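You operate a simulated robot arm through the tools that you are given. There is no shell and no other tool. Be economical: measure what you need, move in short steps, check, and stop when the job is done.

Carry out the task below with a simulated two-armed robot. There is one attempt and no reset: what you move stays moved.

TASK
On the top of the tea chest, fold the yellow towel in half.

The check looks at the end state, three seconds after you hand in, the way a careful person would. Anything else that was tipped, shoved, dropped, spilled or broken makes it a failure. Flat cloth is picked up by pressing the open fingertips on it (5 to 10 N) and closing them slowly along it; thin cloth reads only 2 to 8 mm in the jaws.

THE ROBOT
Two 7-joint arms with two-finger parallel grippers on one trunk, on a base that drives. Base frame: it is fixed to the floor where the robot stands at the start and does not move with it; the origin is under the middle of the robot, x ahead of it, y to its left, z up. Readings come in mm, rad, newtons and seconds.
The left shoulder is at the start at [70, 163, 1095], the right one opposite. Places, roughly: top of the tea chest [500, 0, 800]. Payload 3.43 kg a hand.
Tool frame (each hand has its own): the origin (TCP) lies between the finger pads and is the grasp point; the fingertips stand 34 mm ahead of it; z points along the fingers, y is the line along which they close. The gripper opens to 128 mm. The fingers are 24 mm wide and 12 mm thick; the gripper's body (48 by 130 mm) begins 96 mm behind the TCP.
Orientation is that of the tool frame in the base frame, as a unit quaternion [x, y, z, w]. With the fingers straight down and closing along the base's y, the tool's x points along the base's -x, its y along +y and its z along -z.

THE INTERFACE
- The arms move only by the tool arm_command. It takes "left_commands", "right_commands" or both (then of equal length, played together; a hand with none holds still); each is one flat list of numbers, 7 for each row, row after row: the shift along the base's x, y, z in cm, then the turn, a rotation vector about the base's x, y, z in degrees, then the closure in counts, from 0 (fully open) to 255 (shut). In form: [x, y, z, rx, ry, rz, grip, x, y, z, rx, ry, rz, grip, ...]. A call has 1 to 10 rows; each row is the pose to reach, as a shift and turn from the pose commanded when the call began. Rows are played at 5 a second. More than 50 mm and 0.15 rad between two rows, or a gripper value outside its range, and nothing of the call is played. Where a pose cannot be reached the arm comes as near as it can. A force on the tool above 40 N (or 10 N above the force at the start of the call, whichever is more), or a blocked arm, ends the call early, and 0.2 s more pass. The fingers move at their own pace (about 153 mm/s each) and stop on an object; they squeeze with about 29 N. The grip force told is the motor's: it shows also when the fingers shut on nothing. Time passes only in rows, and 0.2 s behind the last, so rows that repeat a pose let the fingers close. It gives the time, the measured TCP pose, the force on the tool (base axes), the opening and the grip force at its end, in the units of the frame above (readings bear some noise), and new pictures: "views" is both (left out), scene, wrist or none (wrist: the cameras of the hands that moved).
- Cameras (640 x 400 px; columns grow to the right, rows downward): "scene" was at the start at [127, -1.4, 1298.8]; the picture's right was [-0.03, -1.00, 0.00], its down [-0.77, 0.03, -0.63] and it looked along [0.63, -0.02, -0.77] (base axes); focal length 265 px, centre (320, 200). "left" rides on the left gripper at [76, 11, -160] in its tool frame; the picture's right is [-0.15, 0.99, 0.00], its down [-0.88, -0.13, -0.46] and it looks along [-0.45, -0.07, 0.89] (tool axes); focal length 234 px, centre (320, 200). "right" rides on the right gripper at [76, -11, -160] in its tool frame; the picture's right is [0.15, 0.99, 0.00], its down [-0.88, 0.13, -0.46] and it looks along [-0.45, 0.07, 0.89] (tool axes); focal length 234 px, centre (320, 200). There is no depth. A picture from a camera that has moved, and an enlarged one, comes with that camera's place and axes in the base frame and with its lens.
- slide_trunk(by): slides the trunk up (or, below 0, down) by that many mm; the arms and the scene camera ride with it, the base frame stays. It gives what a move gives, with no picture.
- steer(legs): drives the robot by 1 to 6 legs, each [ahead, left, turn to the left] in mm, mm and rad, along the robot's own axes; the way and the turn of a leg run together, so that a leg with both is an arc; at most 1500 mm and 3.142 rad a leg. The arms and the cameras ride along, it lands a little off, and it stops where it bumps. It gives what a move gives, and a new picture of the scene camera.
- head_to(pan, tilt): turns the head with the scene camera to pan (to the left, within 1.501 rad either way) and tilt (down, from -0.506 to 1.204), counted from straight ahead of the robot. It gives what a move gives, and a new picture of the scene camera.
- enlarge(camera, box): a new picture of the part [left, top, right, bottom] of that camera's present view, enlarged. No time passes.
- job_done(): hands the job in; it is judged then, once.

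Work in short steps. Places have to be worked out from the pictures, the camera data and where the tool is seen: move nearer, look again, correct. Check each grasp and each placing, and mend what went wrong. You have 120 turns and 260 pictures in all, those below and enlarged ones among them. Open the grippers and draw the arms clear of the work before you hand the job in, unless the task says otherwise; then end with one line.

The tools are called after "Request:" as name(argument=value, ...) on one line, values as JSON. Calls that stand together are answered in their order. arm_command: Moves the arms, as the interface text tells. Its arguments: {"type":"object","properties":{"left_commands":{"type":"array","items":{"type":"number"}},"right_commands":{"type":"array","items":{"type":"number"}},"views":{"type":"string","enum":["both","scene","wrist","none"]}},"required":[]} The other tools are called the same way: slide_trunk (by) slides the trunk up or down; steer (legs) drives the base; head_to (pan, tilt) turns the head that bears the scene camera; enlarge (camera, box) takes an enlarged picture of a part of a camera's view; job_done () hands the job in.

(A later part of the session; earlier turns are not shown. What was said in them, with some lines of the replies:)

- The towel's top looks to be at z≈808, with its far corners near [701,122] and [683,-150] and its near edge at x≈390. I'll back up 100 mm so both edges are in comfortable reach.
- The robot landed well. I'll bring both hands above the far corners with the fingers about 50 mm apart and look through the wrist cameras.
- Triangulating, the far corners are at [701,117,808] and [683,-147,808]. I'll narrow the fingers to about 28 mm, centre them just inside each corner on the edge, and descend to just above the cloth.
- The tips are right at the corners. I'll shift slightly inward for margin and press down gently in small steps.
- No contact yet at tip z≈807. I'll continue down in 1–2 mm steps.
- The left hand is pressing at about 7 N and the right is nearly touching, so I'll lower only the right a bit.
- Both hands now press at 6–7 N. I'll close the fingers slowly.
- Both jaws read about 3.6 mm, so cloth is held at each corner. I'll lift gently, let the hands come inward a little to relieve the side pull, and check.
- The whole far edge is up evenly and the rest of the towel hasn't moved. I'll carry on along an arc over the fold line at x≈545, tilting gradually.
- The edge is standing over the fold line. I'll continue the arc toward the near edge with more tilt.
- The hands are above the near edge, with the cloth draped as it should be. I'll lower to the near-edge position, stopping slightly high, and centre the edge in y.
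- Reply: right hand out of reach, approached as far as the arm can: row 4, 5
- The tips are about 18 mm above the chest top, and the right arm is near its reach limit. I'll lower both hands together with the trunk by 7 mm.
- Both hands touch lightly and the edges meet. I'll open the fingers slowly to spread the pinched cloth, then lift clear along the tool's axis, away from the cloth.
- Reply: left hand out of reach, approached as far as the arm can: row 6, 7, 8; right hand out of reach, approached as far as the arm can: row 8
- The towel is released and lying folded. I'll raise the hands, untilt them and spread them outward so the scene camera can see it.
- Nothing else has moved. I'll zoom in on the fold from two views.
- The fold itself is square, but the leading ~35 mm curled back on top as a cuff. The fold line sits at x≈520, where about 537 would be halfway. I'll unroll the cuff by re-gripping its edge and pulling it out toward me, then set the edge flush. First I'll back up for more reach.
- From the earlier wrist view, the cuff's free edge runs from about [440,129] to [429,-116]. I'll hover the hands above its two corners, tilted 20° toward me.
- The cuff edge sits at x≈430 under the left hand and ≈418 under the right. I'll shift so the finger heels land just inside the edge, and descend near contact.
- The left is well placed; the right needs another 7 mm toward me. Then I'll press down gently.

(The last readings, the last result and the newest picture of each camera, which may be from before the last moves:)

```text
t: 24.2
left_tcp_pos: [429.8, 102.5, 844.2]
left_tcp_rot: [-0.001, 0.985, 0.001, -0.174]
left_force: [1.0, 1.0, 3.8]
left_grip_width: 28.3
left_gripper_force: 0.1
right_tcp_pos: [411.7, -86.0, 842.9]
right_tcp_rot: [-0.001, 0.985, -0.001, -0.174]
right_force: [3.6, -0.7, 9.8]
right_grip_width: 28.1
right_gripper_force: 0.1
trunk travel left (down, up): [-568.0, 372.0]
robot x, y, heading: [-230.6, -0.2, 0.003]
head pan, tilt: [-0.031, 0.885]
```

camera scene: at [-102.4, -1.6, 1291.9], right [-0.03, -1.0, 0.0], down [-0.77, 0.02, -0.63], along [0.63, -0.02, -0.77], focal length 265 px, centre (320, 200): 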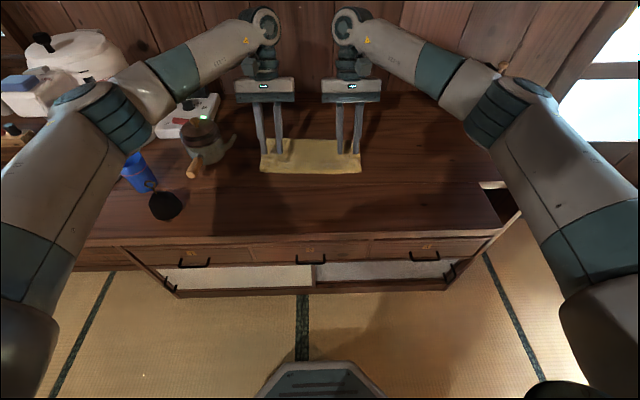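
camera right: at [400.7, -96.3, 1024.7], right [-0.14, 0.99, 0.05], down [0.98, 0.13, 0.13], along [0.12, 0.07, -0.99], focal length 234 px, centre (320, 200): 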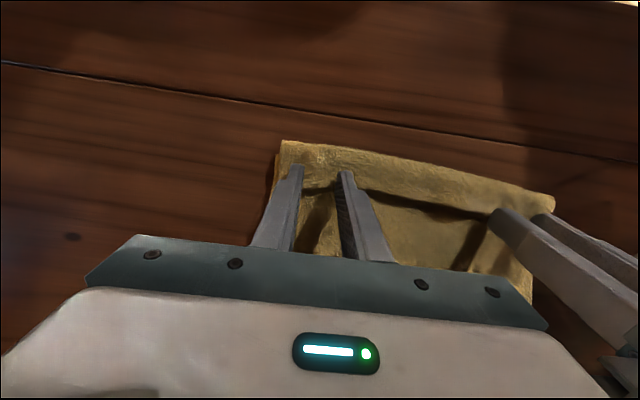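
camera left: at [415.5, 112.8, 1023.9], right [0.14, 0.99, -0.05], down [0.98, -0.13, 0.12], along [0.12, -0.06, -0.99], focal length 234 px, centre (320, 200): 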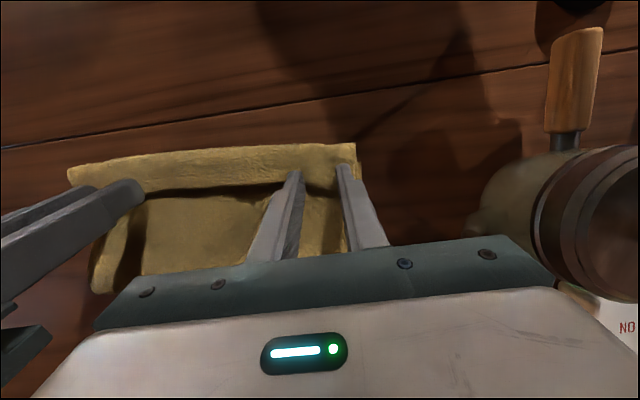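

Contact is 4 N on the left and 10 N on the right. I'll press the left 1 mm more and close both slowly.

Request:
arm_command(left_commands=[0, 0, -0.1, 0, 0, 0, 199, 0, 0, -0.1, 0, 0, 0, 206, 0, 0, -0.1, 0, 0, 0, 213, 0, 0, -0.1, 0, 0, 0, 220, 0, 0, -0.1, 0, 0, 0, 227, 0, 0, -0.1, 0, 0, 0, 234, 0, 0, -0.1, 0, 0, 0, 241, 0, 0, -0.1, 0, 0, 0, 248, 0, 0, -0.1, 0, 0, 0, 255, 0, 0, -0.1, 0, 0, 0, 255], right_commands=[0, 0, 0, 0, 0, 0, 199, 0, 0, 0, 0, 0, 0, 206, 0, 0, 0, 0, 0, 0, 213, 0, 0, 0, 0, 0, 0, 220, 0, 0, 0, 0, 0, 0, 227, 0, 0, 0, 0, 0, 0, 234, 0, 0, 0, 0, 0, 0, 241, 0, 0, 0, 0, 0, 0, 248, 0, 0, 0, 0, 0, 0, 255, 0, 0, 0, 0, 0, 0, 255], views="wrist")

```text
t: 26.4
left_tcp_pos: [427.8, 104.3, 843.9]
left_tcp_rot: [-0.002, 0.985, 0.002, -0.173]
left_force: [0.1, 0.9, 6.2]
left_grip_width: 4.2
left_gripper_force: 29.1
right_tcp_pos: [409.6, -87.4, 844.1]
right_tcp_rot: [-0.001, 0.985, 0.0, -0.174]
right_force: [1.3, -1.7, 10.8]
right_grip_width: 0.1
right_gripper_force: 29.1
trunk travel left (down, up): [-568.0, 372.0]
robot x, y, heading: [-232.2, -0.1, 0.003]
head pan, tilt: [-0.031, 0.885]
camera right: at [392.0, -96.8, 1018.3], right [-0.14, 0.99, 0.05], down [0.98, 0.13, 0.13], along [0.12, 0.07, -0.99], focal length 234 px, centre (320, 200)
camera left: at [412.0, 112.7, 1019.0], right [0.14, 0.99, -0.05], down [0.98, -0.13, 0.13], along [0.12, -0.06, -0.99], focal length 234 px, centre (320, 200)
```

right: 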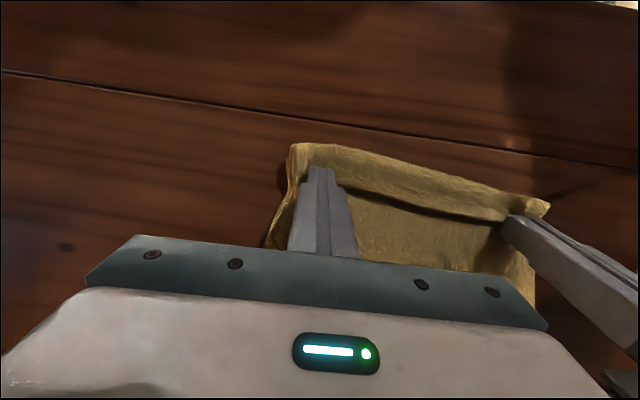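
left: 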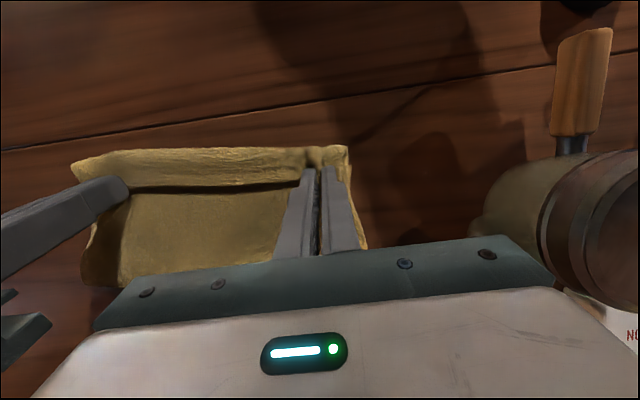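

The left holds cloth (4.2 mm) but the right closed on nothing. I'll lift and reopen the right hand to see the edge there.

Request:
arm_command(right_commands=[0, 0, 0.8, 0, 0, 0, 255, 0.3, 0, 2.5, 0, 0, 0, 199, 0.3, 0, 2.5, 0, 0, 0, 199], views="none")

Request:
enlarge(camera="right", box=[240, 110, 480, 260])

```text
t: 27.2
left_tcp_pos: [427.8, 103.2, 843.4]
left_tcp_rot: [-0.001, 0.985, 0.001, -0.174]
left_force: [-2.7, 1.8, 7.7]
left_grip_width: 4.3
left_gripper_force: 29.0
right_tcp_pos: [412.9, -87.3, 867.3]
right_tcp_rot: [-0.001, 0.985, 0.001, -0.174]
right_force: [0.3, -0.5, -0.1]
right_grip_width: 27.9
right_gripper_force: 0.2
trunk travel left (down, up): [-568.0, 372.0]
robot x, y, heading: [-229.5, -4.8, 0.003]
head pan, tilt: [-0.031, 0.885]
```

```text
2.67 times, centred on (360, 185) of right
camera zoom: at [395.6, -97.1, 1042.2], right [-0.14, 0.99, 0.05], down [0.98, 0.13, 0.13], along [0.12, 0.07, -0.99], focal length 624 px, centre (213, 240)
```

zoom: 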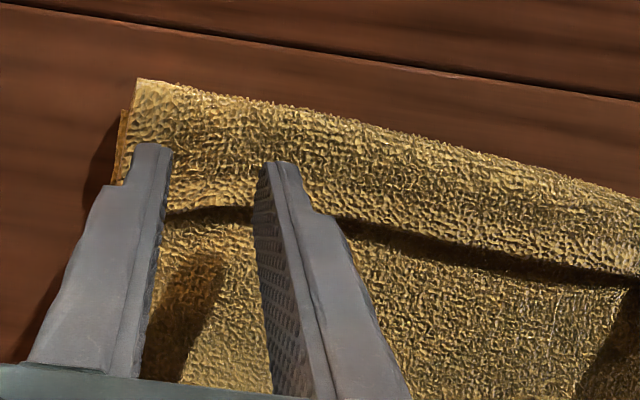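

The cuff edge is right at the heel. I'll move the right hand 9 mm further over the cuff and 4 mm inward, then press again.

Request:
arm_command(right_commands=[-0.9, 0.4, 0, 0, 0, 0, 195, -0.9, 0.4, -1.2, 0, 0, 0, 195, -0.9, 0.4, -1.9, 0, 0, 0, 195, -0.9, 0.4, -2.2, 0, 0, 0, 195, -0.9, 0.4, -2.3, 0, 0, 0, 195], views="wrist")

```text
t: 28.4
left_tcp_pos: [428.5, 104.3, 842.5]
left_tcp_rot: [-0.002, 0.985, 0.001, -0.175]
left_force: [-1.5, 1.2, 6.9]
left_grip_width: 4.4
left_gripper_force: 29.1
right_tcp_pos: [404.1, -81.6, 843.2]
right_tcp_rot: [-0.002, 0.985, -0.002, -0.174]
right_force: [0.4, 0.0, 4.8]
right_grip_width: 29.6
right_gripper_force: 0.0
trunk travel left (down, up): [-568.0, 372.0]
robot x, y, heading: [-229.0, -0.1, 0.002]
head pan, tilt: [-0.031, 0.885]
camera right: at [386.3, -93.0, 1020.5], right [-0.14, 0.99, 0.05], down [0.98, 0.13, 0.13], along [0.12, 0.07, -0.99], focal length 234 px, centre (320, 200)
```

right: 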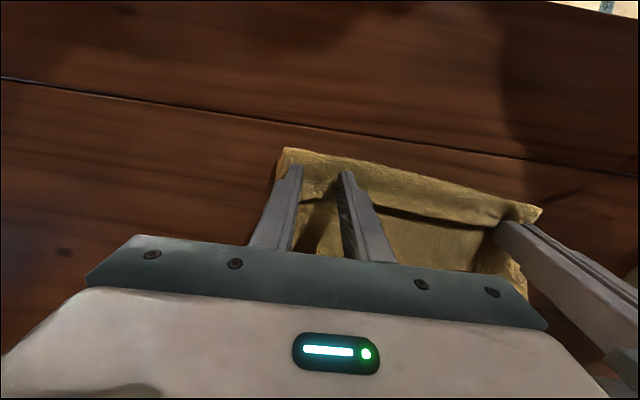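

The right hand is now on the cuff at about 5 N. I'll press 1.5 mm more and close slowly.

Request:
arm_command(right_commands=[0, 0, -0.15, 0, 0, 0, 195, 0, 0, -0.15, 0, 0, 0, 202, 0, 0, -0.15, 0, 0, 0, 210, 0, 0, -0.15, 0, 0, 0, 218, 0, 0, -0.15, 0, 0, 0, 226, 0, 0, -0.15, 0, 0, 0, 234, 0, 0, -0.15, 0, 0, 0, 241, 0, 0, -0.15, 0, 0, 0, 248, 0, 0, -0.15, 0, 0, 0, 255, 0, 0, -0.15, 0, 0, 0, 255], views="wrist")

```text
t: 30.6
left_tcp_pos: [428.5, 102.5, 842.6]
left_tcp_rot: [-0.002, 0.985, 0.0, -0.174]
left_force: [0.9, -6.6, 6.7]
left_grip_width: 4.3
left_gripper_force: 28.8
right_tcp_pos: [403.2, -82.2, 844.6]
right_tcp_rot: [-0.003, 0.985, -0.001, -0.173]
right_force: [0.1, 7.9, 10.4]
right_grip_width: 4.7
right_gripper_force: 29.2
trunk travel left (down, up): [-568.0, 372.0]
robot x, y, heading: [-229.2, 0.1, 0.005]
head pan, tilt: [-0.031, 0.885]
camera right: at [385.6, -92.3, 1019.2], right [-0.14, 0.99, 0.05], down [0.98, 0.13, 0.13], along [0.12, 0.07, -0.99], focal length 234 px, centre (320, 200)
```

right: 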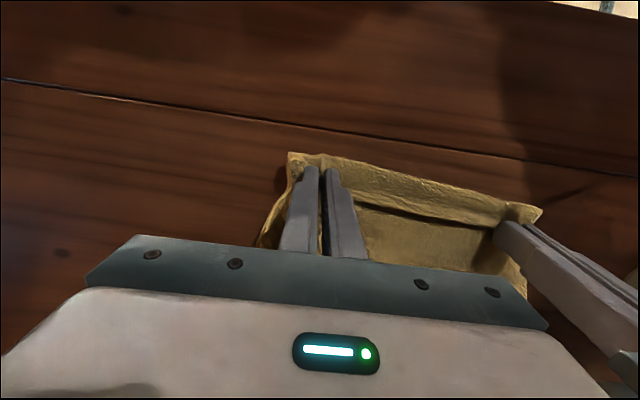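

Both hands hold now (4.3 and 4.7 mm). I'll lift with slight inward relief and check that only the top layer comes up.

Request:
arm_command(left_commands=[0, -0.2, 1, 0, 0, 0, 255, 0, -0.4, 2.5, 0, -4, 0, 255, 0, -0.4, 4, 0, -8, 0, 255, 0, -0.4, 5.5, 0, -12, 0, 255, 0, -0.4, 6.5, 0, -16, 0, 255], right_commands=[0, 0.2, 1, 0, 0, 0, 255, 0, 0.4, 2.5, 0, -4, 0, 255, 0, 0.4, 4, 0, -8, 0, 255, 0, 0.4, 5.5, 0, -12, 0, 255, 0, 0.4, 6.5, 0, -16, 0, 255], views="both")

```text
t: 31.8
left_tcp_pos: [427.3, 98.8, 907.7]
left_tcp_rot: [-0.001, 0.999, 0.001, -0.035]
left_force: [0.2, -0.2, 0.1]
left_grip_width: 4.7
left_gripper_force: 29.0
right_tcp_pos: [404.9, -77.0, 907.9]
right_tcp_rot: [-0.001, 0.999, -0.001, -0.035]
right_force: [0.0, -0.2, -0.7]
right_grip_width: 4.1
right_gripper_force: 28.9
trunk travel left (down, up): [-568.0, 372.0]
robot x, y, heading: [-228.8, 3.2, -0.004]
head pan, tilt: [-0.031, 0.885]
camera scene: at [-102.1, -0.9, 1291.8], right [-0.03, -1.0, 0.0], down [-0.77, 0.02, -0.63], along [0.63, -0.02, -0.77], focal length 265 px, centre (320, 200)
camera right: at [339.4, -88.5, 1071.8], right [-0.15, 0.99, 0.01], down [0.91, 0.13, 0.39], along [0.39, 0.07, -0.92], focal length 234 px, centre (320, 200)
camera left: at [364.7, 108.6, 1071.8], right [0.14, 0.99, -0.01], down [0.91, -0.13, 0.39], along [0.39, -0.06, -0.92], focal length 234 px, centre (320, 200)
```

scene: 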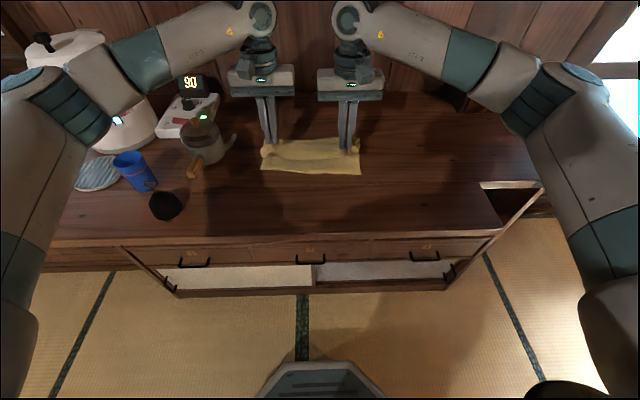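
right: 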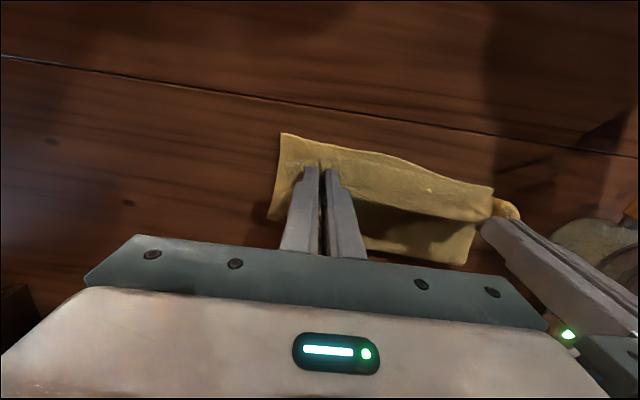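
left: 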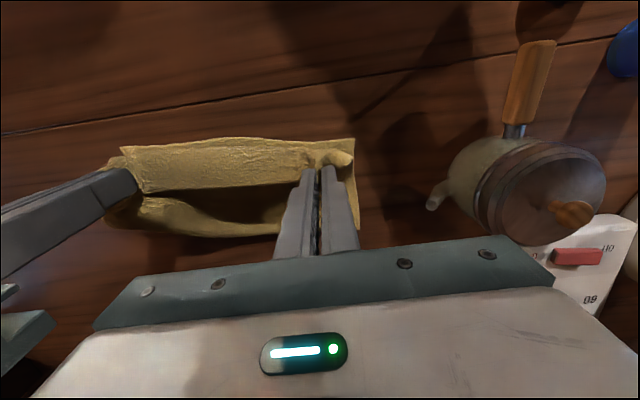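

Only the top layer lifted; the lower layer's near edge stayed put. I'll pull the edge out past the near edge, tipping the fingers forward to unroll the curl.

Request:
arm_command(left_commands=[-1.17, 0, 0, 0, -6, 0, 255, -2.33, 0, 0, 0, -12, 0, 255, -3.49, 0, -0.1, 0, -18, 0, 255, -4.64, 0, -0.9, 0, -24, 0, 255, -5.78, 0, -1.84, 0, -30, 0, 255, -6.91, 0, -2.7, 0, -36, 0, 255, -8.01, 0, -3.6, 0, -42, 0, 255, -9.09, 0, -4.65, 0, -48, 0, 255, -10.14, 0, -5.6, 0, -54, 0, 255], right_commands=[-1.05, 0, 0, 0, -6, 0, 255, -2.09, 0, 0, 0, -12, 0, 255, -3.13, 0, -0.1, 0, -18, 0, 255, -4.16, 0, -0.9, 0, -24, 0, 255, -5.18, 0, -1.84, 0, -30, 0, 255, -6.18, 0, -2.7, 0, -36, 0, 255, -7.16, 0, -3.6, 0, -42, 0, 255, -8.12, 0, -4.65, 0, -48, 0, 255, -9.05, 0, -5.6, 0, -54, 0, 255], views="both")

```text
t: 33.8
left_tcp_pos: [327.8, 99.4, 851.0]
left_tcp_rot: [-0.002, 0.906, -0.001, 0.422]
left_force: [-0.3, -0.9, -0.1]
left_grip_width: 4.0
left_gripper_force: 28.7
right_tcp_pos: [315.7, -76.8, 852.6]
right_tcp_rot: [0.0, 0.906, 0.0, 0.422]
right_force: [-0.6, 0.2, 0.6]
right_grip_width: 3.7
right_gripper_force: 28.6
trunk travel left (down, up): [-568.0, 372.0]
robot x, y, heading: [-222.7, 1.6, -0.003]
head pan, tilt: [-0.031, 0.885]
camera scene: at [-101.3, -1.0, 1291.9], right [-0.03, -1.0, 0.0], down [-0.77, 0.02, -0.63], along [0.63, -0.02, -0.77], focal length 265 px, centre (320, 200)
camera right: at [142.7, -88.0, 896.2], right [-0.09, 0.99, -0.11], down [0.22, 0.13, 0.97], along [0.97, 0.07, -0.23], focal length 234 px, centre (320, 200)
camera left: at [157.3, 109.1, 895.1], right [0.09, 0.99, 0.11], down [0.22, -0.13, 0.97], along [0.97, -0.06, -0.23], focal length 234 px, centre (320, 200)
```

scene: 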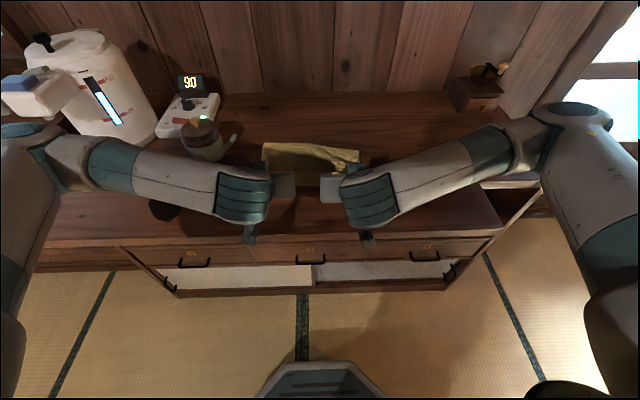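
right: 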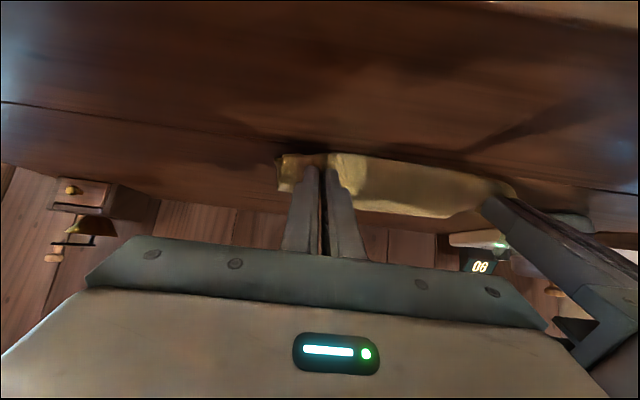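
left: 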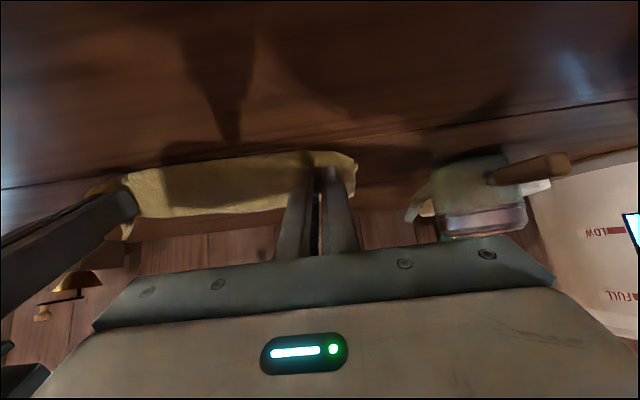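

The edge is out past the near edge with no drag on the rest. I'll go a bit further, lower, and open slowly.

Request:
arm_command(left_commands=[-0.6, 0, -0.5, 0, 0, 0, 255, -0.8, 0, -0.9, 0, 0, 0, 255, -0.8, 0, -0.9, 0, 0, 0, 240, -0.8, 0, -0.9, 0, 0, 0, 225, -0.8, 0, -0.9, 0, 0, 0, 210, -0.8, 0, -0.9, 0, 0, 0, 199, -1.6, 0, -0.5, 0, 0, 0, 199, -2.6, 0, 0.5, 0, 0, 0, 199, -3.6, 0, 2, 0, 0, 0, 199], right_commands=[-0.6, 0, -0.5, 0, 0, 0, 255, -0.8, 0, -0.9, 0, 0, 0, 255, -0.8, 0, -0.9, 0, 0, 0, 240, -0.8, 0, -0.9, 0, 0, 0, 225, -0.8, 0, -0.9, 0, 0, 0, 210, -0.8, 0, -0.9, 0, 0, 0, 199, -1.6, 0, -0.5, 0, 0, 0, 199, -2.6, 0, 0.5, 0, 0, 0, 199, -3.6, 0, 2, 0, 0, 0, 199], views="both")

```text
t: 35.8
left_tcp_pos: [293.0, 100.1, 870.5]
left_tcp_rot: [-0.002, 0.907, 0.001, 0.421]
left_force: [-0.1, -0.3, 0.3]
left_grip_width: 28.2
left_gripper_force: 0.1
right_tcp_pos: [279.9, -76.1, 869.9]
right_tcp_rot: [0.0, 0.907, -0.002, 0.421]
right_force: [0.3, 0.6, 0.1]
right_grip_width: 28.1
right_gripper_force: 0.0
trunk travel left (down, up): [-568.0, 372.0]
robot x, y, heading: [-226.7, -1.7, -0.0]
head pan, tilt: [-0.031, 0.885]
camera scene: at [-101.9, -1.3, 1291.8], right [-0.03, -1.0, 0.0], down [-0.77, 0.02, -0.63], along [0.63, -0.02, -0.77], focal length 265 px, centre (320, 200)
camera right: at [107.5, -86.9, 915.1], right [-0.09, 0.99, -0.11], down [0.22, 0.13, 0.97], along [0.97, 0.06, -0.23], focal length 234 px, centre (320, 200)
camera left: at [122.2, 108.5, 917.4], right [0.09, 0.99, 0.11], down [0.22, -0.13, 0.97], along [0.97, -0.06, -0.23], focal length 234 px, centre (320, 200)
```

scene: 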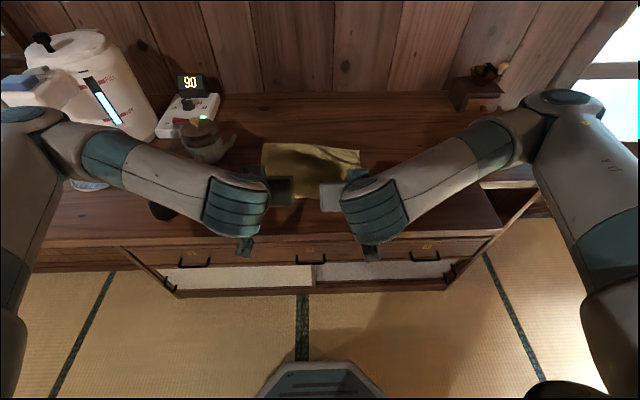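
right: 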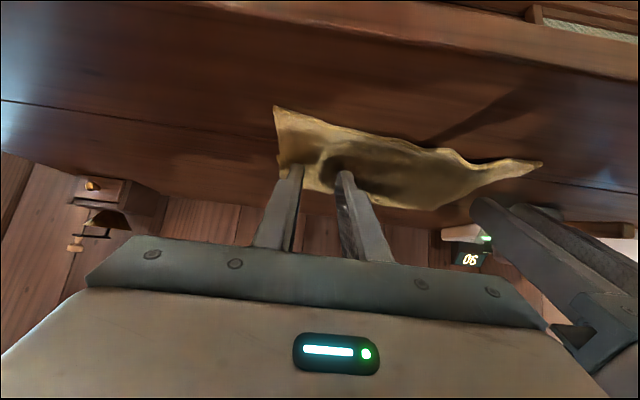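
left: 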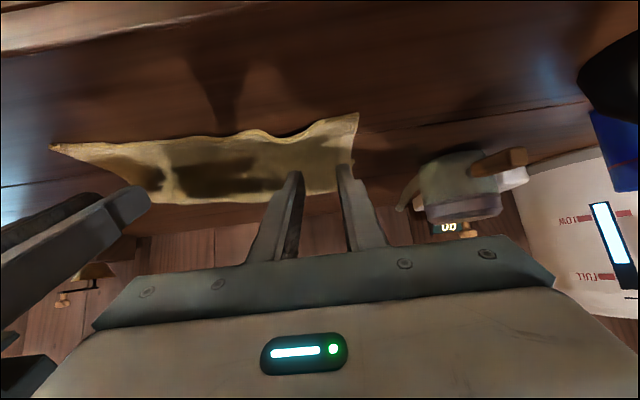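

The curl appears to have unrolled, with the corners now lying out toward me. I'll raise the hands clear to inspect.

Request:
arm_command(left_commands=[-0.5, 0, 3, 0, 6, 0, 199, 0, 0, 6, 0, 12, 0, 199, 1, 1, 9, 0, 18, 0, 199, 2, 2, 12, 0, 24, 0, 199, 3, 3, 14, 0, 30, 0, 199, 4, 4, 16, 0, 36, 0, 199, 5, 5, 17, 0, 42, 0, 199, 6, 6, 17, 0, 48, 0, 199, 7, 7, 17, 0, 50, 0, 199], right_commands=[-0.5, 0, 3, 0, 6, 0, 199, 0, 0, 6, 0, 12, 0, 199, 1, -2, 9, 0, 18, 0, 199, 2, -4, 12, 0, 24, 0, 199, 3, -6, 14, 0, 30, 0, 199, 4, -8, 16, 0, 36, 0, 199, 5, -10, 17, 0, 42, 0, 199, 6, -12, 17, 0, 48, 0, 199, 7, -14, 17, 0, 50, 0, 199], views="both")

Request:
enlarge(camera="scene", box=[240, 115, 384, 205])

```text
t: 37.8
left_tcp_pos: [361.2, 168.2, 1042.2]
left_tcp_rot: [-0.001, 1.0, 0.001, -0.002]
left_force: [-1.0, -0.2, -1.1]
left_grip_width: 28.3
left_gripper_force: 0.0
right_tcp_pos: [347.7, -217.7, 1042.0]
right_tcp_rot: [-0.001, 1.0, 0.0, -0.002]
right_force: [-0.1, 0.0, -0.8]
right_grip_width: 28.2
right_gripper_force: 0.0
trunk travel left (down, up): [-568.0, 372.0]
robot x, y, heading: [-228.8, 2.0, 0.003]
head pan, tilt: [-0.031, 0.885]
camera scene: at [-101.6, -1.6, 1291.8], right [-0.03, -1.0, 0.0], down [-0.77, 0.02, -0.63], along [0.63, -0.02, -0.77], focal length 265 px, centre (320, 200)
camera right: at [271.7, -228.6, 1200.8], right [-0.15, 0.99, 0.0], down [0.88, 0.13, 0.45], along [0.45, 0.07, -0.89], focal length 234 px, centre (320, 200)
camera left: at [286.6, 178.9, 1202.3], right [0.14, 0.99, 0.0], down [0.88, -0.13, 0.45], along [0.45, -0.07, -0.89], focal length 234 px, centre (320, 200)
```

scene: 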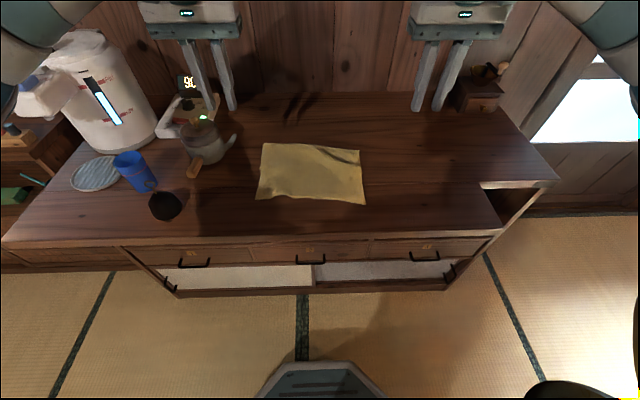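
right: 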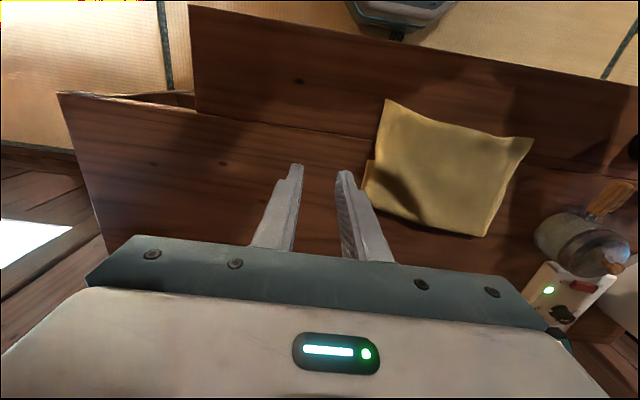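
left: 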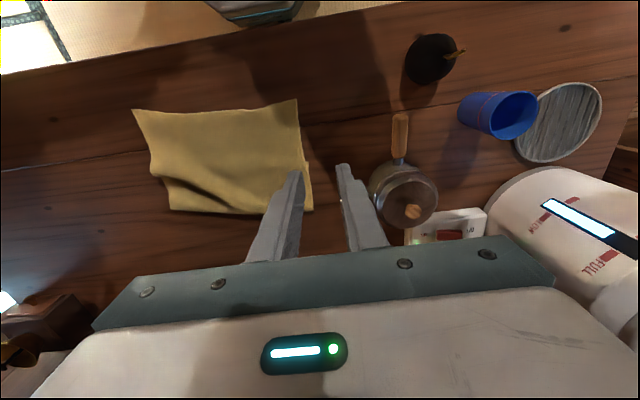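

```text
4.44 times, centred on (312, 160) of scene
camera zoom: at [-101.6, -1.6, 1291.8], right [-0.03, -1.0, 0.0], down [-0.77, 0.02, -0.63], along [0.63, -0.02, -0.77], focal length 1179 px, centre (356, 378)
```

zoom: 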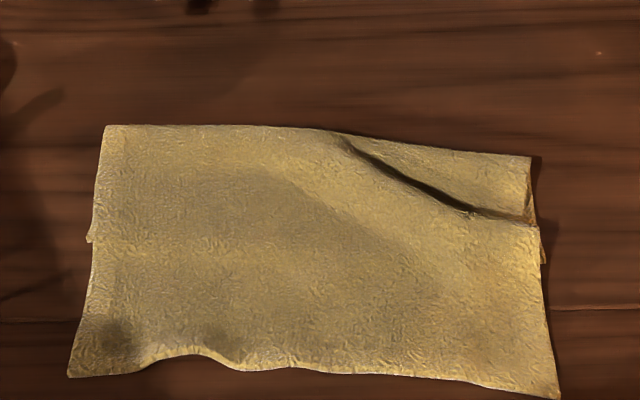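

The cuff is now flat, but the top edge overshoots by about 100 mm (x≈300/280 against the lower edge at 400/380). The lower layer stayed in place. The top edge now has the right side up, so I'll grip it at its corners, lift the top layer back up, and re-lay it flush.

Request:
arm_command(left_commands=[-0.8, -0.9, -2.8, 0, 0, 0, 199, -1.6, -1.9, -5.6, 0, 0, 0, 199, -2.4, -2.8, -8.4, 0, 0, 0, 199, -3.1, -3.7, -11.1, 0, 0, 0, 199, -3.9, -4.7, -13.9, 0, 0, 0, 199, -4.7, -5.6, -16.7, 0, 0, 0, 199, -4.7, -5.6, -16.7, 0, 0, 0, 199], right_commands=[-0.9, 2, -2.8, 0, 0, 0, 199, -1.8, 4.1, -5.6, 0, 0, 0, 199, -2.7, 6.1, -8.4, 0, 0, 0, 199, -3.6, 8.2, -11.1, 0, 0, 0, 199, -4.5, 10.3, -13.9, 0, 0, 0, 199, -5.4, 12.3, -16.7, 0, 0, 0, 199, -5.4, 12.3, -16.7, 0, 0, 0, 199], views="wrist")

```text
t: 39.4
left_tcp_pos: [312.2, 113.6, 873.0]
left_tcp_rot: [-0.002, 1.0, 0.001, -0.001]
left_force: [0.0, -0.1, 0.2]
left_grip_width: 28.3
left_gripper_force: 0.0
right_tcp_pos: [292.8, -95.4, 873.8]
right_tcp_rot: [-0.002, 1.0, -0.001, -0.001]
right_force: [-0.4, -0.2, 0.5]
right_grip_width: 28.1
right_gripper_force: 0.1
trunk travel left (down, up): [-568.0, 372.0]
robot x, y, heading: [-225.7, -1.2, 0.003]
head pan, tilt: [-0.031, 0.885]
camera right: at [216.5, -106.5, 1033.1], right [-0.15, 0.99, 0.0], down [0.88, 0.13, 0.45], along [0.45, 0.07, -0.89], focal length 234 px, centre (320, 200)
camera left: at [238.1, 123.3, 1032.5], right [0.14, 0.99, 0.0], down [0.88, -0.13, 0.45], along [0.45, -0.06, -0.89], focal length 234 px, centre (320, 200)
```

right: 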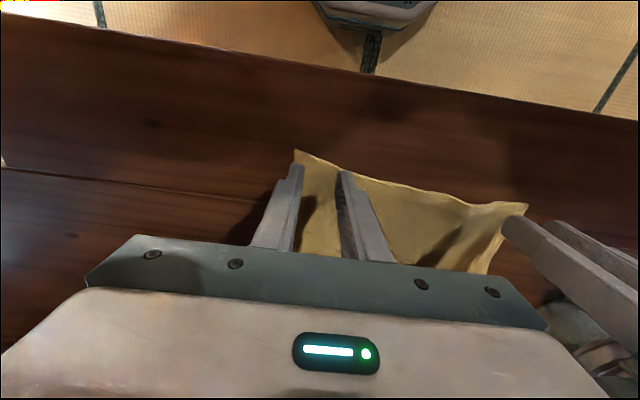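
left: 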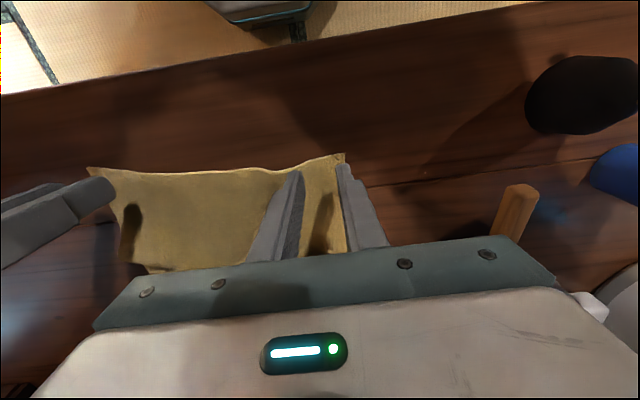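

The edge sits right at my tool centres, so I'll move 10 mm forward and 4 mm inward on each hand, then descend to just above contact.

Request:
arm_command(left_commands=[1, -0.4, 0, 0, 0, 0, 199, 1, -0.4, -2, 0, 0, 0, 199, 1, -0.4, -3, 0, 0, 0, 199, 1, -0.4, -3.3, 0, 0, 0, 199, 1, -0.4, -3.5, 0, 0, 0, 199], right_commands=[1, 0.4, 0, 0, 0, 0, 199, 1, 0.4, -2, 0, 0, 0, 199, 1, 0.4, -3, 0, 0, 0, 199, 1, 0.4, -3.3, 0, 0, 0, 199, 1, 0.4, -3.5, 0, 0, 0, 199], views="wrist")

```text
t: 40.6
left_tcp_pos: [324.0, 109.7, 839.6]
left_tcp_rot: [-0.002, 1.0, 0.0, -0.001]
left_force: [-1.6, -0.2, 1.0]
left_grip_width: 28.2
left_gripper_force: 0.0
right_tcp_pos: [302.9, -91.6, 839.4]
right_tcp_rot: [-0.001, 1.0, -0.001, 0.0]
right_force: [-0.6, 0.4, 1.2]
right_grip_width: 28.0
right_gripper_force: 0.0
trunk travel left (down, up): [-568.0, 372.0]
robot x, y, heading: [-227.7, 0.8, -0.001]
head pan, tilt: [-0.031, 0.885]
camera right: at [226.3, -101.9, 998.3], right [-0.15, 0.99, 0.0], down [0.88, 0.13, 0.45], along [0.45, 0.07, -0.89], focal length 234 px, centre (320, 200)
camera left: at [249.4, 119.2, 998.6], right [0.14, 0.99, 0.0], down [0.88, -0.13, 0.45], along [0.45, -0.06, -0.89], focal length 234 px, centre (320, 200)
```

right: 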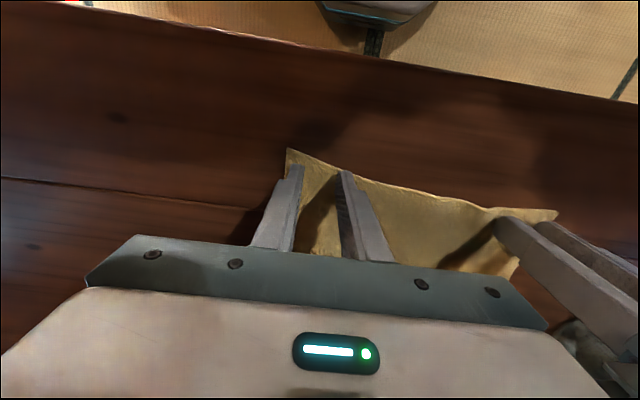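
left: 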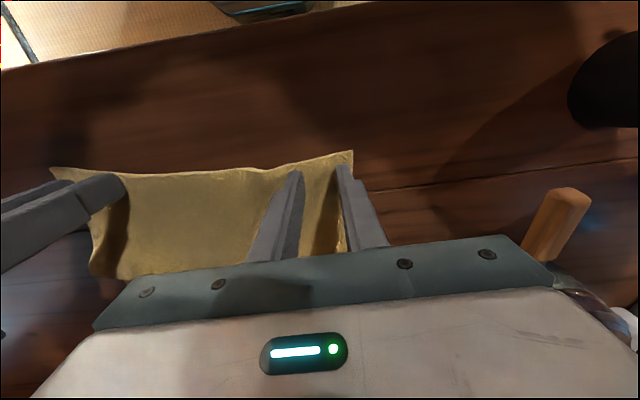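

Both pairs of fingers are well placed. I'll press about 2.5 mm and close slowly.

Request:
arm_command(left_commands=[0, 0, -0.25, 0, 0, 0, 199, 0, 0, -0.25, 0, 0, 0, 206, 0, 0, -0.25, 0, 0, 0, 213, 0, 0, -0.25, 0, 0, 0, 220, 0, 0, -0.25, 0, 0, 0, 227, 0, 0, -0.25, 0, 0, 0, 234, 0, 0, -0.25, 0, 0, 0, 241, 0, 0, -0.25, 0, 0, 0, 248, 0, 0, -0.25, 0, 0, 0, 255, 0, 0, -0.25, 0, 0, 0, 255], right_commands=[0, 0, -0.25, 0, 0, 0, 199, 0, 0, -0.25, 0, 0, 0, 206, 0, 0, -0.25, 0, 0, 0, 213, 0, 0, -0.25, 0, 0, 0, 220, 0, 0, -0.25, 0, 0, 0, 227, 0, 0, -0.25, 0, 0, 0, 234, 0, 0, -0.25, 0, 0, 0, 241, 0, 0, -0.25, 0, 0, 0, 248, 0, 0, -0.25, 0, 0, 0, 255, 0, 0, -0.25, 0, 0, 0, 255], views="none")

```text
t: 42.8
left_tcp_pos: [323.9, 108.8, 838.0]
left_tcp_rot: [-0.002, 1.0, 0.0, 0.001]
left_force: [-0.8, -5.4, 6.8]
left_grip_width: 3.6
left_gripper_force: 29.0
right_tcp_pos: [302.5, -91.4, 838.4]
right_tcp_rot: [-0.001, 1.0, -0.001, 0.0]
right_force: [0.1, 4.3, 10.0]
right_grip_width: 3.8
right_gripper_force: 29.3
trunk travel left (down, up): [-568.0, 372.0]
robot x, y, heading: [-226.6, -0.7, -0.004]
head pan, tilt: [-0.031, 0.885]
```

Both grips are good (3.6 and 3.8 mm). I'll lift the top layer up and over to stand above the intended fold line at x≈545.

Request:
arm_command(left_commands=[0, -0.2, 2, 0, 0, 0, 255, 1, -0.3, 5, 0, 0, 0, 255, 3, -0.4, 8, 0, 0, 0, 255, 6, -0.5, 10.5, 0, 0, 0, 255, 9, -0.6, 12.5, 0, 0, 0, 255, 12, -0.8, 14, 0, 0, 0, 255, 15, -0.9, 15, 0, 0, 0, 255, 18, -1.1, 15.2, 0, 0, 0, 255, 20.5, -1.2, 15.2, 0, 0, 0, 255, 22.6, -1.3, 15, 0, 0, 0, 255], right_commands=[0, 0.2, 2, 0, 0, 0, 255, 1, 0.2, 5, 0, 0, 0, 255, 3, 0.1, 8, 0, 0, 0, 255, 6, 0, 10.5, 0, 0, 0, 255, 9, -0.2, 12.5, 0, 0, 0, 255, 12, -0.3, 14, 0, 0, 0, 255, 15, -0.5, 15, 0, 0, 0, 255, 18, -0.6, 15.2, 0, 0, 0, 255, 20.5, -0.7, 15.2, 0, 0, 0, 255, 22.6, -0.8, 15, 0, 0, 0, 255], views="both")

```text
t: 45.0
left_tcp_pos: [550.9, 97.0, 986.8]
left_tcp_rot: [-0.001, 1.0, 0.001, -0.002]
left_force: [-0.5, -1.7, -0.1]
left_grip_width: 3.7
left_gripper_force: 28.7
right_tcp_pos: [531.2, -100.1, 987.0]
right_tcp_rot: [0.0, 1.0, 0.0, -0.002]
right_force: [0.6, 1.6, 0.3]
right_grip_width: 3.5
right_gripper_force: 29.1
trunk travel left (down, up): [-568.0, 372.0]
robot x, y, heading: [-227.7, 3.1, 0.002]
head pan, tilt: [-0.031, 0.885]
camera scene: at [-100.5, -1.3, 1291.6], right [-0.03, -1.0, 0.0], down [-0.77, 0.02, -0.63], along [0.63, -0.02, -0.77], focal length 265 px, centre (320, 200)
camera right: at [454.7, -110.0, 1145.8], right [-0.15, 0.99, 0.0], down [0.88, 0.13, 0.45], along [0.45, 0.07, -0.89], focal length 234 px, centre (320, 200)
camera left: at [476.2, 106.4, 1147.2], right [0.14, 0.99, 0.0], down [0.88, -0.13, 0.45], along [0.45, -0.06, -0.89], focal length 234 px, centre (320, 200)
```

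scene: 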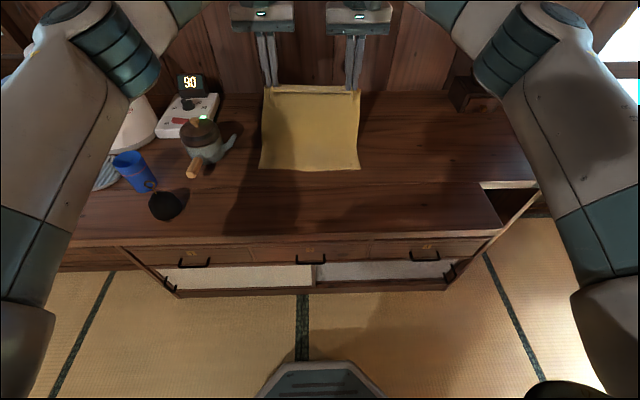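
right: 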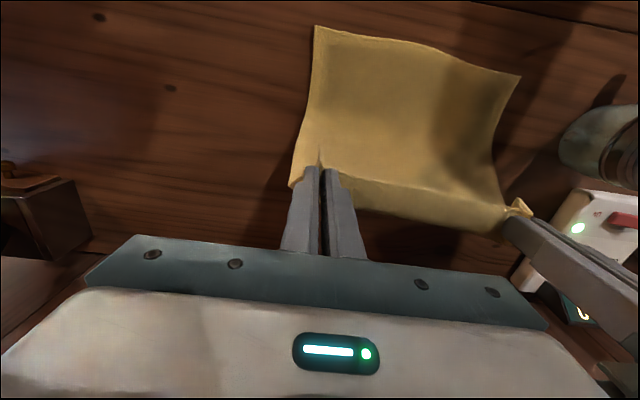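
left: 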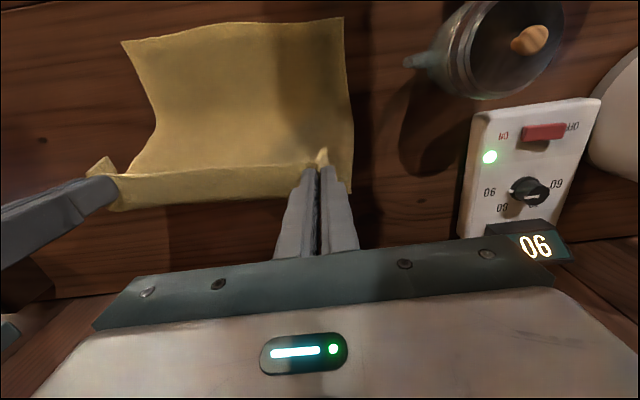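

The top layer stands cleanly, and its free tail now points the right way. The lower near edge is at about 414 (left) and 400 (right). I'll lay the top edge down on it along a taut arc, with the tool vertical.

Request:
arm_command(left_commands=[-2.1, 0.2, -1.4, 0, 0, 0, 255, -4.4, 0.45, -2.2, 0, 0, 0, 255, -6.5, 0.7, -3.4, 0, 0, 0, 255, -8.4, 0.9, -5, 0, 0, 0, 255, -10, 1.05, -6.9, 0, 0, 0, 255, -11.2, 1.2, -9, 0, 0, 0, 255, -12, 1.25, -11.3, 0, 0, 0, 255, -12.4, 1.3, -13.2, 0, 0, 0, 255, -12.4, 1.3, -14, 0, 0, 0, 255], right_commands=[-2, 0.2, -1.4, 0, 0, 0, 255, -4.2, 0.45, -2.2, 0, 0, 0, 255, -6.2, 0.65, -3.4, 0, 0, 0, 255, -8, 0.85, -5, 0, 0, 0, 255, -9.5, 1, -6.9, 0, 0, 0, 255, -10.6, 1.1, -9, 0, 0, 0, 255, -11.4, 1.2, -11.3, 0, 0, 0, 255, -11.8, 1.2, -13.2, 0, 0, 0, 255, -11.8, 1.2, -14, 0, 0, 0, 255], views="both")

```text
t: 47.0
left_tcp_pos: [426.3, 109.6, 848.0]
left_tcp_rot: [-0.002, 1.0, 0.002, -0.002]
left_force: [-0.9, -1.8, 0.5]
left_grip_width: 3.7
left_gripper_force: 29.4
right_tcp_pos: [412.4, -87.4, 846.9]
right_tcp_rot: [-0.001, 1.0, -0.001, 0.0]
right_force: [-0.6, 0.9, -0.3]
right_grip_width: 3.8
right_gripper_force: 28.6
trunk travel left (down, up): [-568.0, 372.0]
robot x, y, heading: [-230.9, -1.9, 0.006]
head pan, tilt: [-0.031, 0.885]
camera scene: at [-101.4, -1.1, 1291.8], right [-0.03, -1.0, 0.0], down [-0.77, 0.02, -0.63], along [0.63, -0.02, -0.77], focal length 265 px, centre (320, 200)
camera right: at [335.2, -98.3, 1006.8], right [-0.15, 0.99, 0.0], down [0.88, 0.13, 0.45], along [0.45, 0.07, -0.89], focal length 234 px, centre (320, 200)
camera left: at [351.7, 119.1, 1007.0], right [0.14, 0.99, 0.0], down [0.88, -0.13, 0.45], along [0.45, -0.06, -0.89], focal length 234 px, centre (320, 200)
```

scene: 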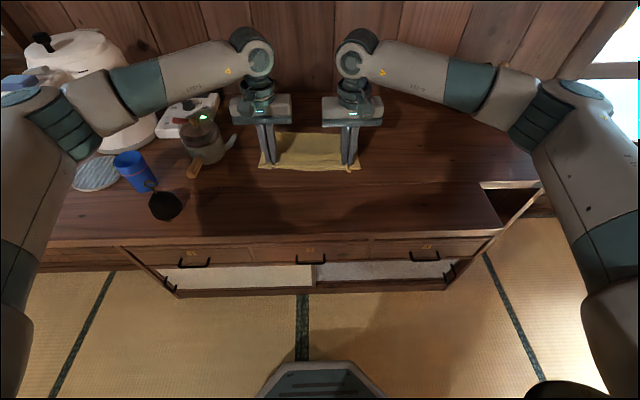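
right: 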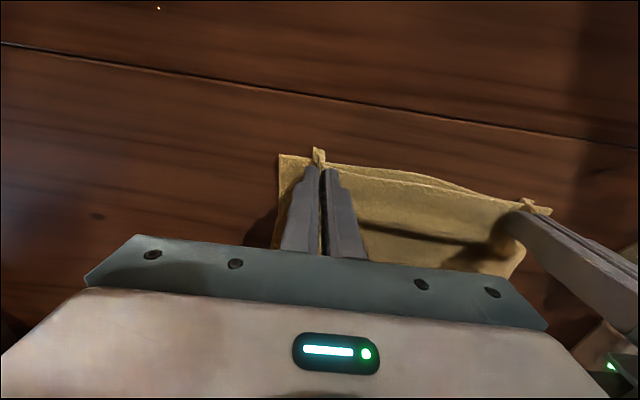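
left: 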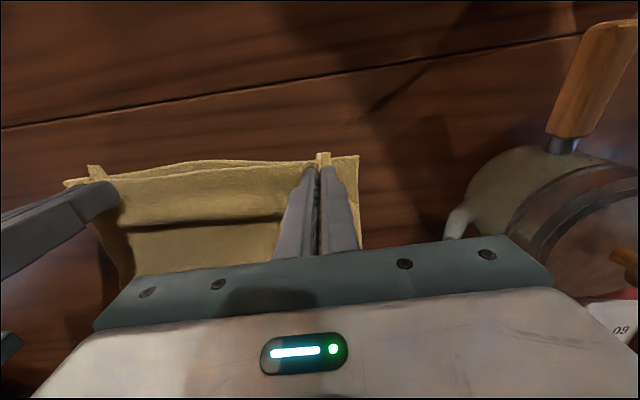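

The top edge lies nearly flush on the lower edge. I'll lower 5 mm, open slowly to spread the pinches, and rise straight up.

Request:
arm_command(left_commands=[-0.2, 0, -0.5, 0, 0, 0, 255, -0.2, 0, -0.6, 0, 0, 0, 245, -0.2, 0, -0.6, 0, 0, 0, 235, -0.2, 0, -0.6, 0, 0, 0, 225, -0.2, 0, -0.6, 0, 0, 0, 215, -0.2, 0, -0.6, 0, 0, 0, 205, -0.2, 0, -0.6, 0, 0, 0, 199, -0.2, 0, 0.6, 0, 0, 0, 199, -0.2, 0, 3, 0, 0, 0, 199, -0.2, 0, 7, 0, 0, 0, 199], right_commands=[-0.2, 0, -0.5, 0, 0, 0, 255, -0.2, 0, -0.6, 0, 0, 0, 245, -0.2, 0, -0.6, 0, 0, 0, 235, -0.2, 0, -0.6, 0, 0, 0, 225, -0.2, 0, -0.6, 0, 0, 0, 215, -0.2, 0, -0.6, 0, 0, 0, 205, -0.2, 0, -0.6, 0, 0, 0, 199, -0.2, 0, 0.6, 0, 0, 0, 199, -0.2, 0, 3, 0, 0, 0, 199, -0.2, 0, 7, 0, 0, 0, 199], views="wrist")

```text
t: 49.2
left_tcp_pos: [422.5, 108.2, 916.9]
left_tcp_rot: [-0.001, 1.0, 0.001, -0.001]
left_force: [0.4, 0.4, 0.1]
left_grip_width: 28.4
left_gripper_force: 0.0
right_tcp_pos: [410.0, -86.6, 917.6]
right_tcp_rot: [-0.001, 1.0, 0.0, 0.0]
right_force: [-0.1, 0.0, -0.4]
right_grip_width: 28.3
right_gripper_force: 0.1
trunk travel left (down, up): [-568.0, 372.0]
robot x, y, heading: [-224.5, -1.3, 0.003]
head pan, tilt: [-0.031, 0.885]
camera right: at [332.1, -97.8, 1077.2], right [-0.15, 0.99, 0.0], down [0.88, 0.13, 0.45], along [0.45, 0.07, -0.89], focal length 234 px, centre (320, 200)
camera left: at [347.7, 117.5, 1076.4], right [0.14, 0.99, 0.0], down [0.88, -0.13, 0.45], along [0.45, -0.06, -0.89], focal length 234 px, centre (320, 200)
```

right: 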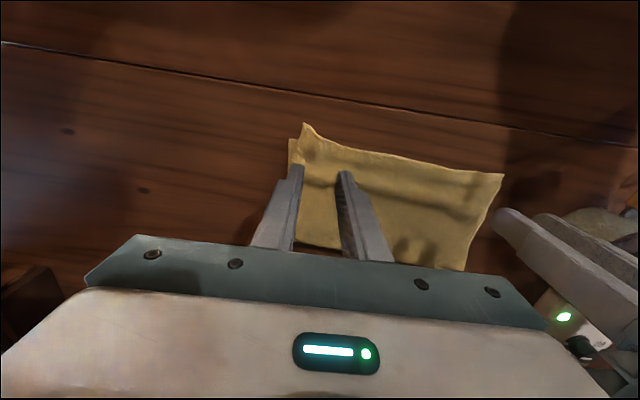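
left: 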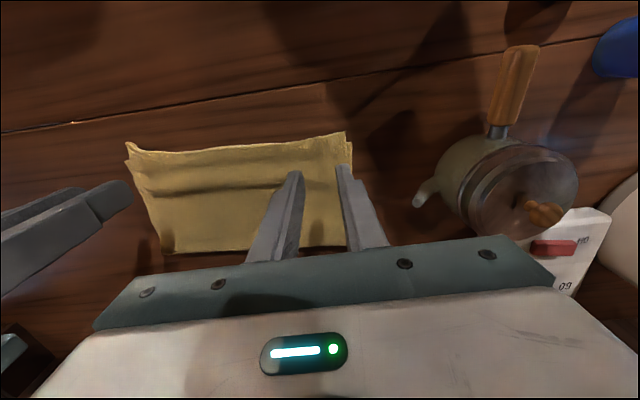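

Now it lies nearly flush, without a cuff. I'll raise and spread the hands to inspect.

Request:
arm_command(left_commands=[0, 1, 3, 0, 0, 0, 199, 0, 2, 6, 0, 0, 0, 199, 0, 4, 9, 0, 0, 0, 199, 0, 6, 12, 0, 0, 0, 199, 0, 7, 13, 0, 0, 0, 199], right_commands=[0, -2, 3, 0, 0, 0, 199, 0, -5, 6, 0, 0, 0, 199, 0, -8, 9, 0, 0, 0, 199, 0, -11, 12, 0, 0, 0, 199, 0, -14, 13, 0, 0, 0, 199], views="wrist")

Request:
enlarge(camera="scene", box=[240, 100, 384, 190])

Request:
enlarge(camera="left", box=[90, 50, 346, 210])

```text
t: 50.4
left_tcp_pos: [424.0, 178.4, 1046.2]
left_tcp_rot: [-0.001, 1.0, 0.001, -0.001]
left_force: [0.6, -0.8, 0.3]
left_grip_width: 28.1
left_gripper_force: 0.1
right_tcp_pos: [411.9, -230.4, 1048.5]
right_tcp_rot: [-0.001, 1.0, 0.0, -0.001]
right_force: [0.4, 0.0, 0.0]
right_grip_width: 28.3
right_gripper_force: 0.1
trunk travel left (down, up): [-568.0, 372.0]
robot x, y, heading: [-229.9, 0.2, -0.001]
head pan, tilt: [-0.031, 0.885]
camera right: at [334.8, -240.3, 1208.1], right [-0.15, 0.99, 0.0], down [0.88, 0.13, 0.45], along [0.45, 0.07, -0.89], focal length 234 px, centre (320, 200)
camera left: at [349.6, 187.8, 1205.9], right [0.14, 0.99, 0.0], down [0.88, -0.13, 0.45], along [0.45, -0.06, -0.89], focal length 234 px, centre (320, 200)
```

right: 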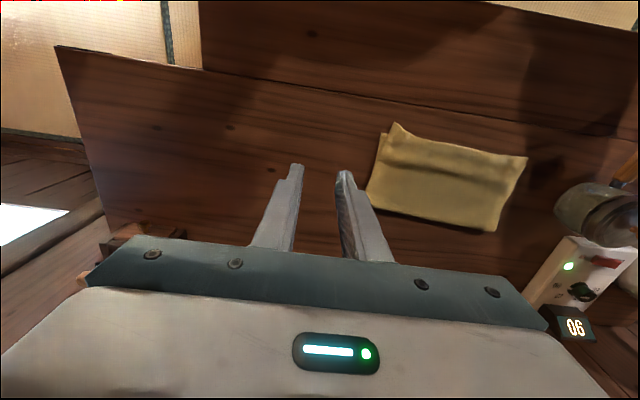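
left: 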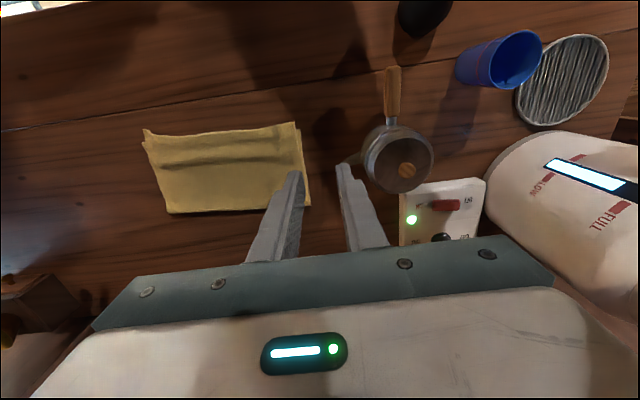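

```text
4.44 times, centred on (312, 145) of scene
camera zoom: at [-101.3, -2.0, 1291.7], right [-0.03, -1.0, 0.0], down [-0.77, 0.02, -0.63], along [0.63, -0.02, -0.77], focal length 1179 px, centre (356, 444)
```

zoom: 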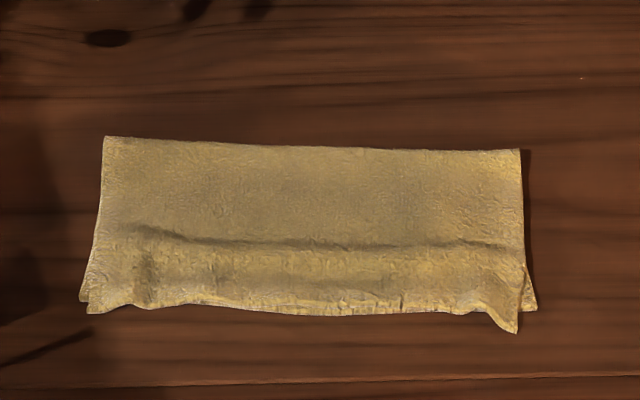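

```text
2.50 times, centred on (218, 130) of left
camera zoom: at [349.6, 187.8, 1205.9], right [0.14, 0.99, 0.0], down [0.88, -0.13, 0.45], along [0.45, -0.06, -0.89], focal length 585 px, centre (575, 375)
```

zoom: 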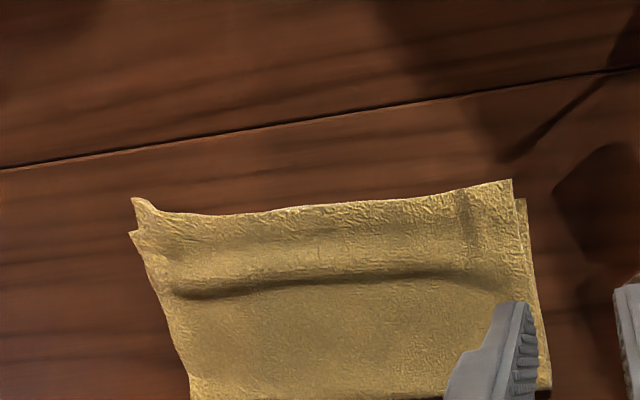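

The towel is folded in half: about 154 mm deep out of 305, flat, with near edges flush to within about a centimetre, and no other object has moved. I'll open the grippers fully and draw the arms up before handing in.

Request:
arm_command(left_commands=[-1, 0, 2, 0, 0, 0, 100, -2, 0, 4, 0, 0, 0, 0, -2, 0, 6, 0, 0, 0, 0], right_commands=[-1, -2, 2, 0, 0, 0, 100, -2, -4, 4, 0, 0, 0, 0, -2, -6, 6, 0, 0, 0, 0], views="scene")

```text
t: 51.2
left_tcp_pos: [402.9, 178.1, 1107.4]
left_tcp_rot: [-0.002, 1.0, 0.001, 0.0]
left_force: [0.9, -0.3, 0.9]
left_grip_width: 127.8
left_gripper_force: 0.2
right_tcp_pos: [390.3, -289.8, 1108.1]
right_tcp_rot: [-0.001, 1.0, -0.002, 0.0]
right_force: [0.2, 0.0, 0.2]
right_grip_width: 127.5
right_gripper_force: 0.0
trunk travel left (down, up): [-568.0, 372.0]
robot x, y, heading: [-229.0, -0.5, 0.003]
head pan, tilt: [-0.031, 0.885]
camera scene: at [-102.4, -1.7, 1291.8], right [-0.03, -1.0, 0.0], down [-0.77, 0.02, -0.63], along [0.63, -0.02, -0.77], focal length 265 px, centre (320, 200)
```

scene: 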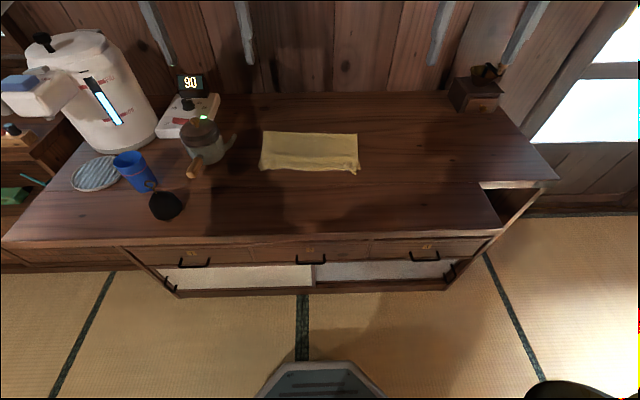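

The arms are clear, the grippers are open, the towel is folded and everything else is in place. I'm handing in.

Request:
job_done()

```text
The job is handed in.
```

The yellow towel is folded in half on top of the tea chest. Its near edges meet to within about 15 mm (the right corner is the furthest out), a slight ridge runs across the top layer, and nothing else was moved.
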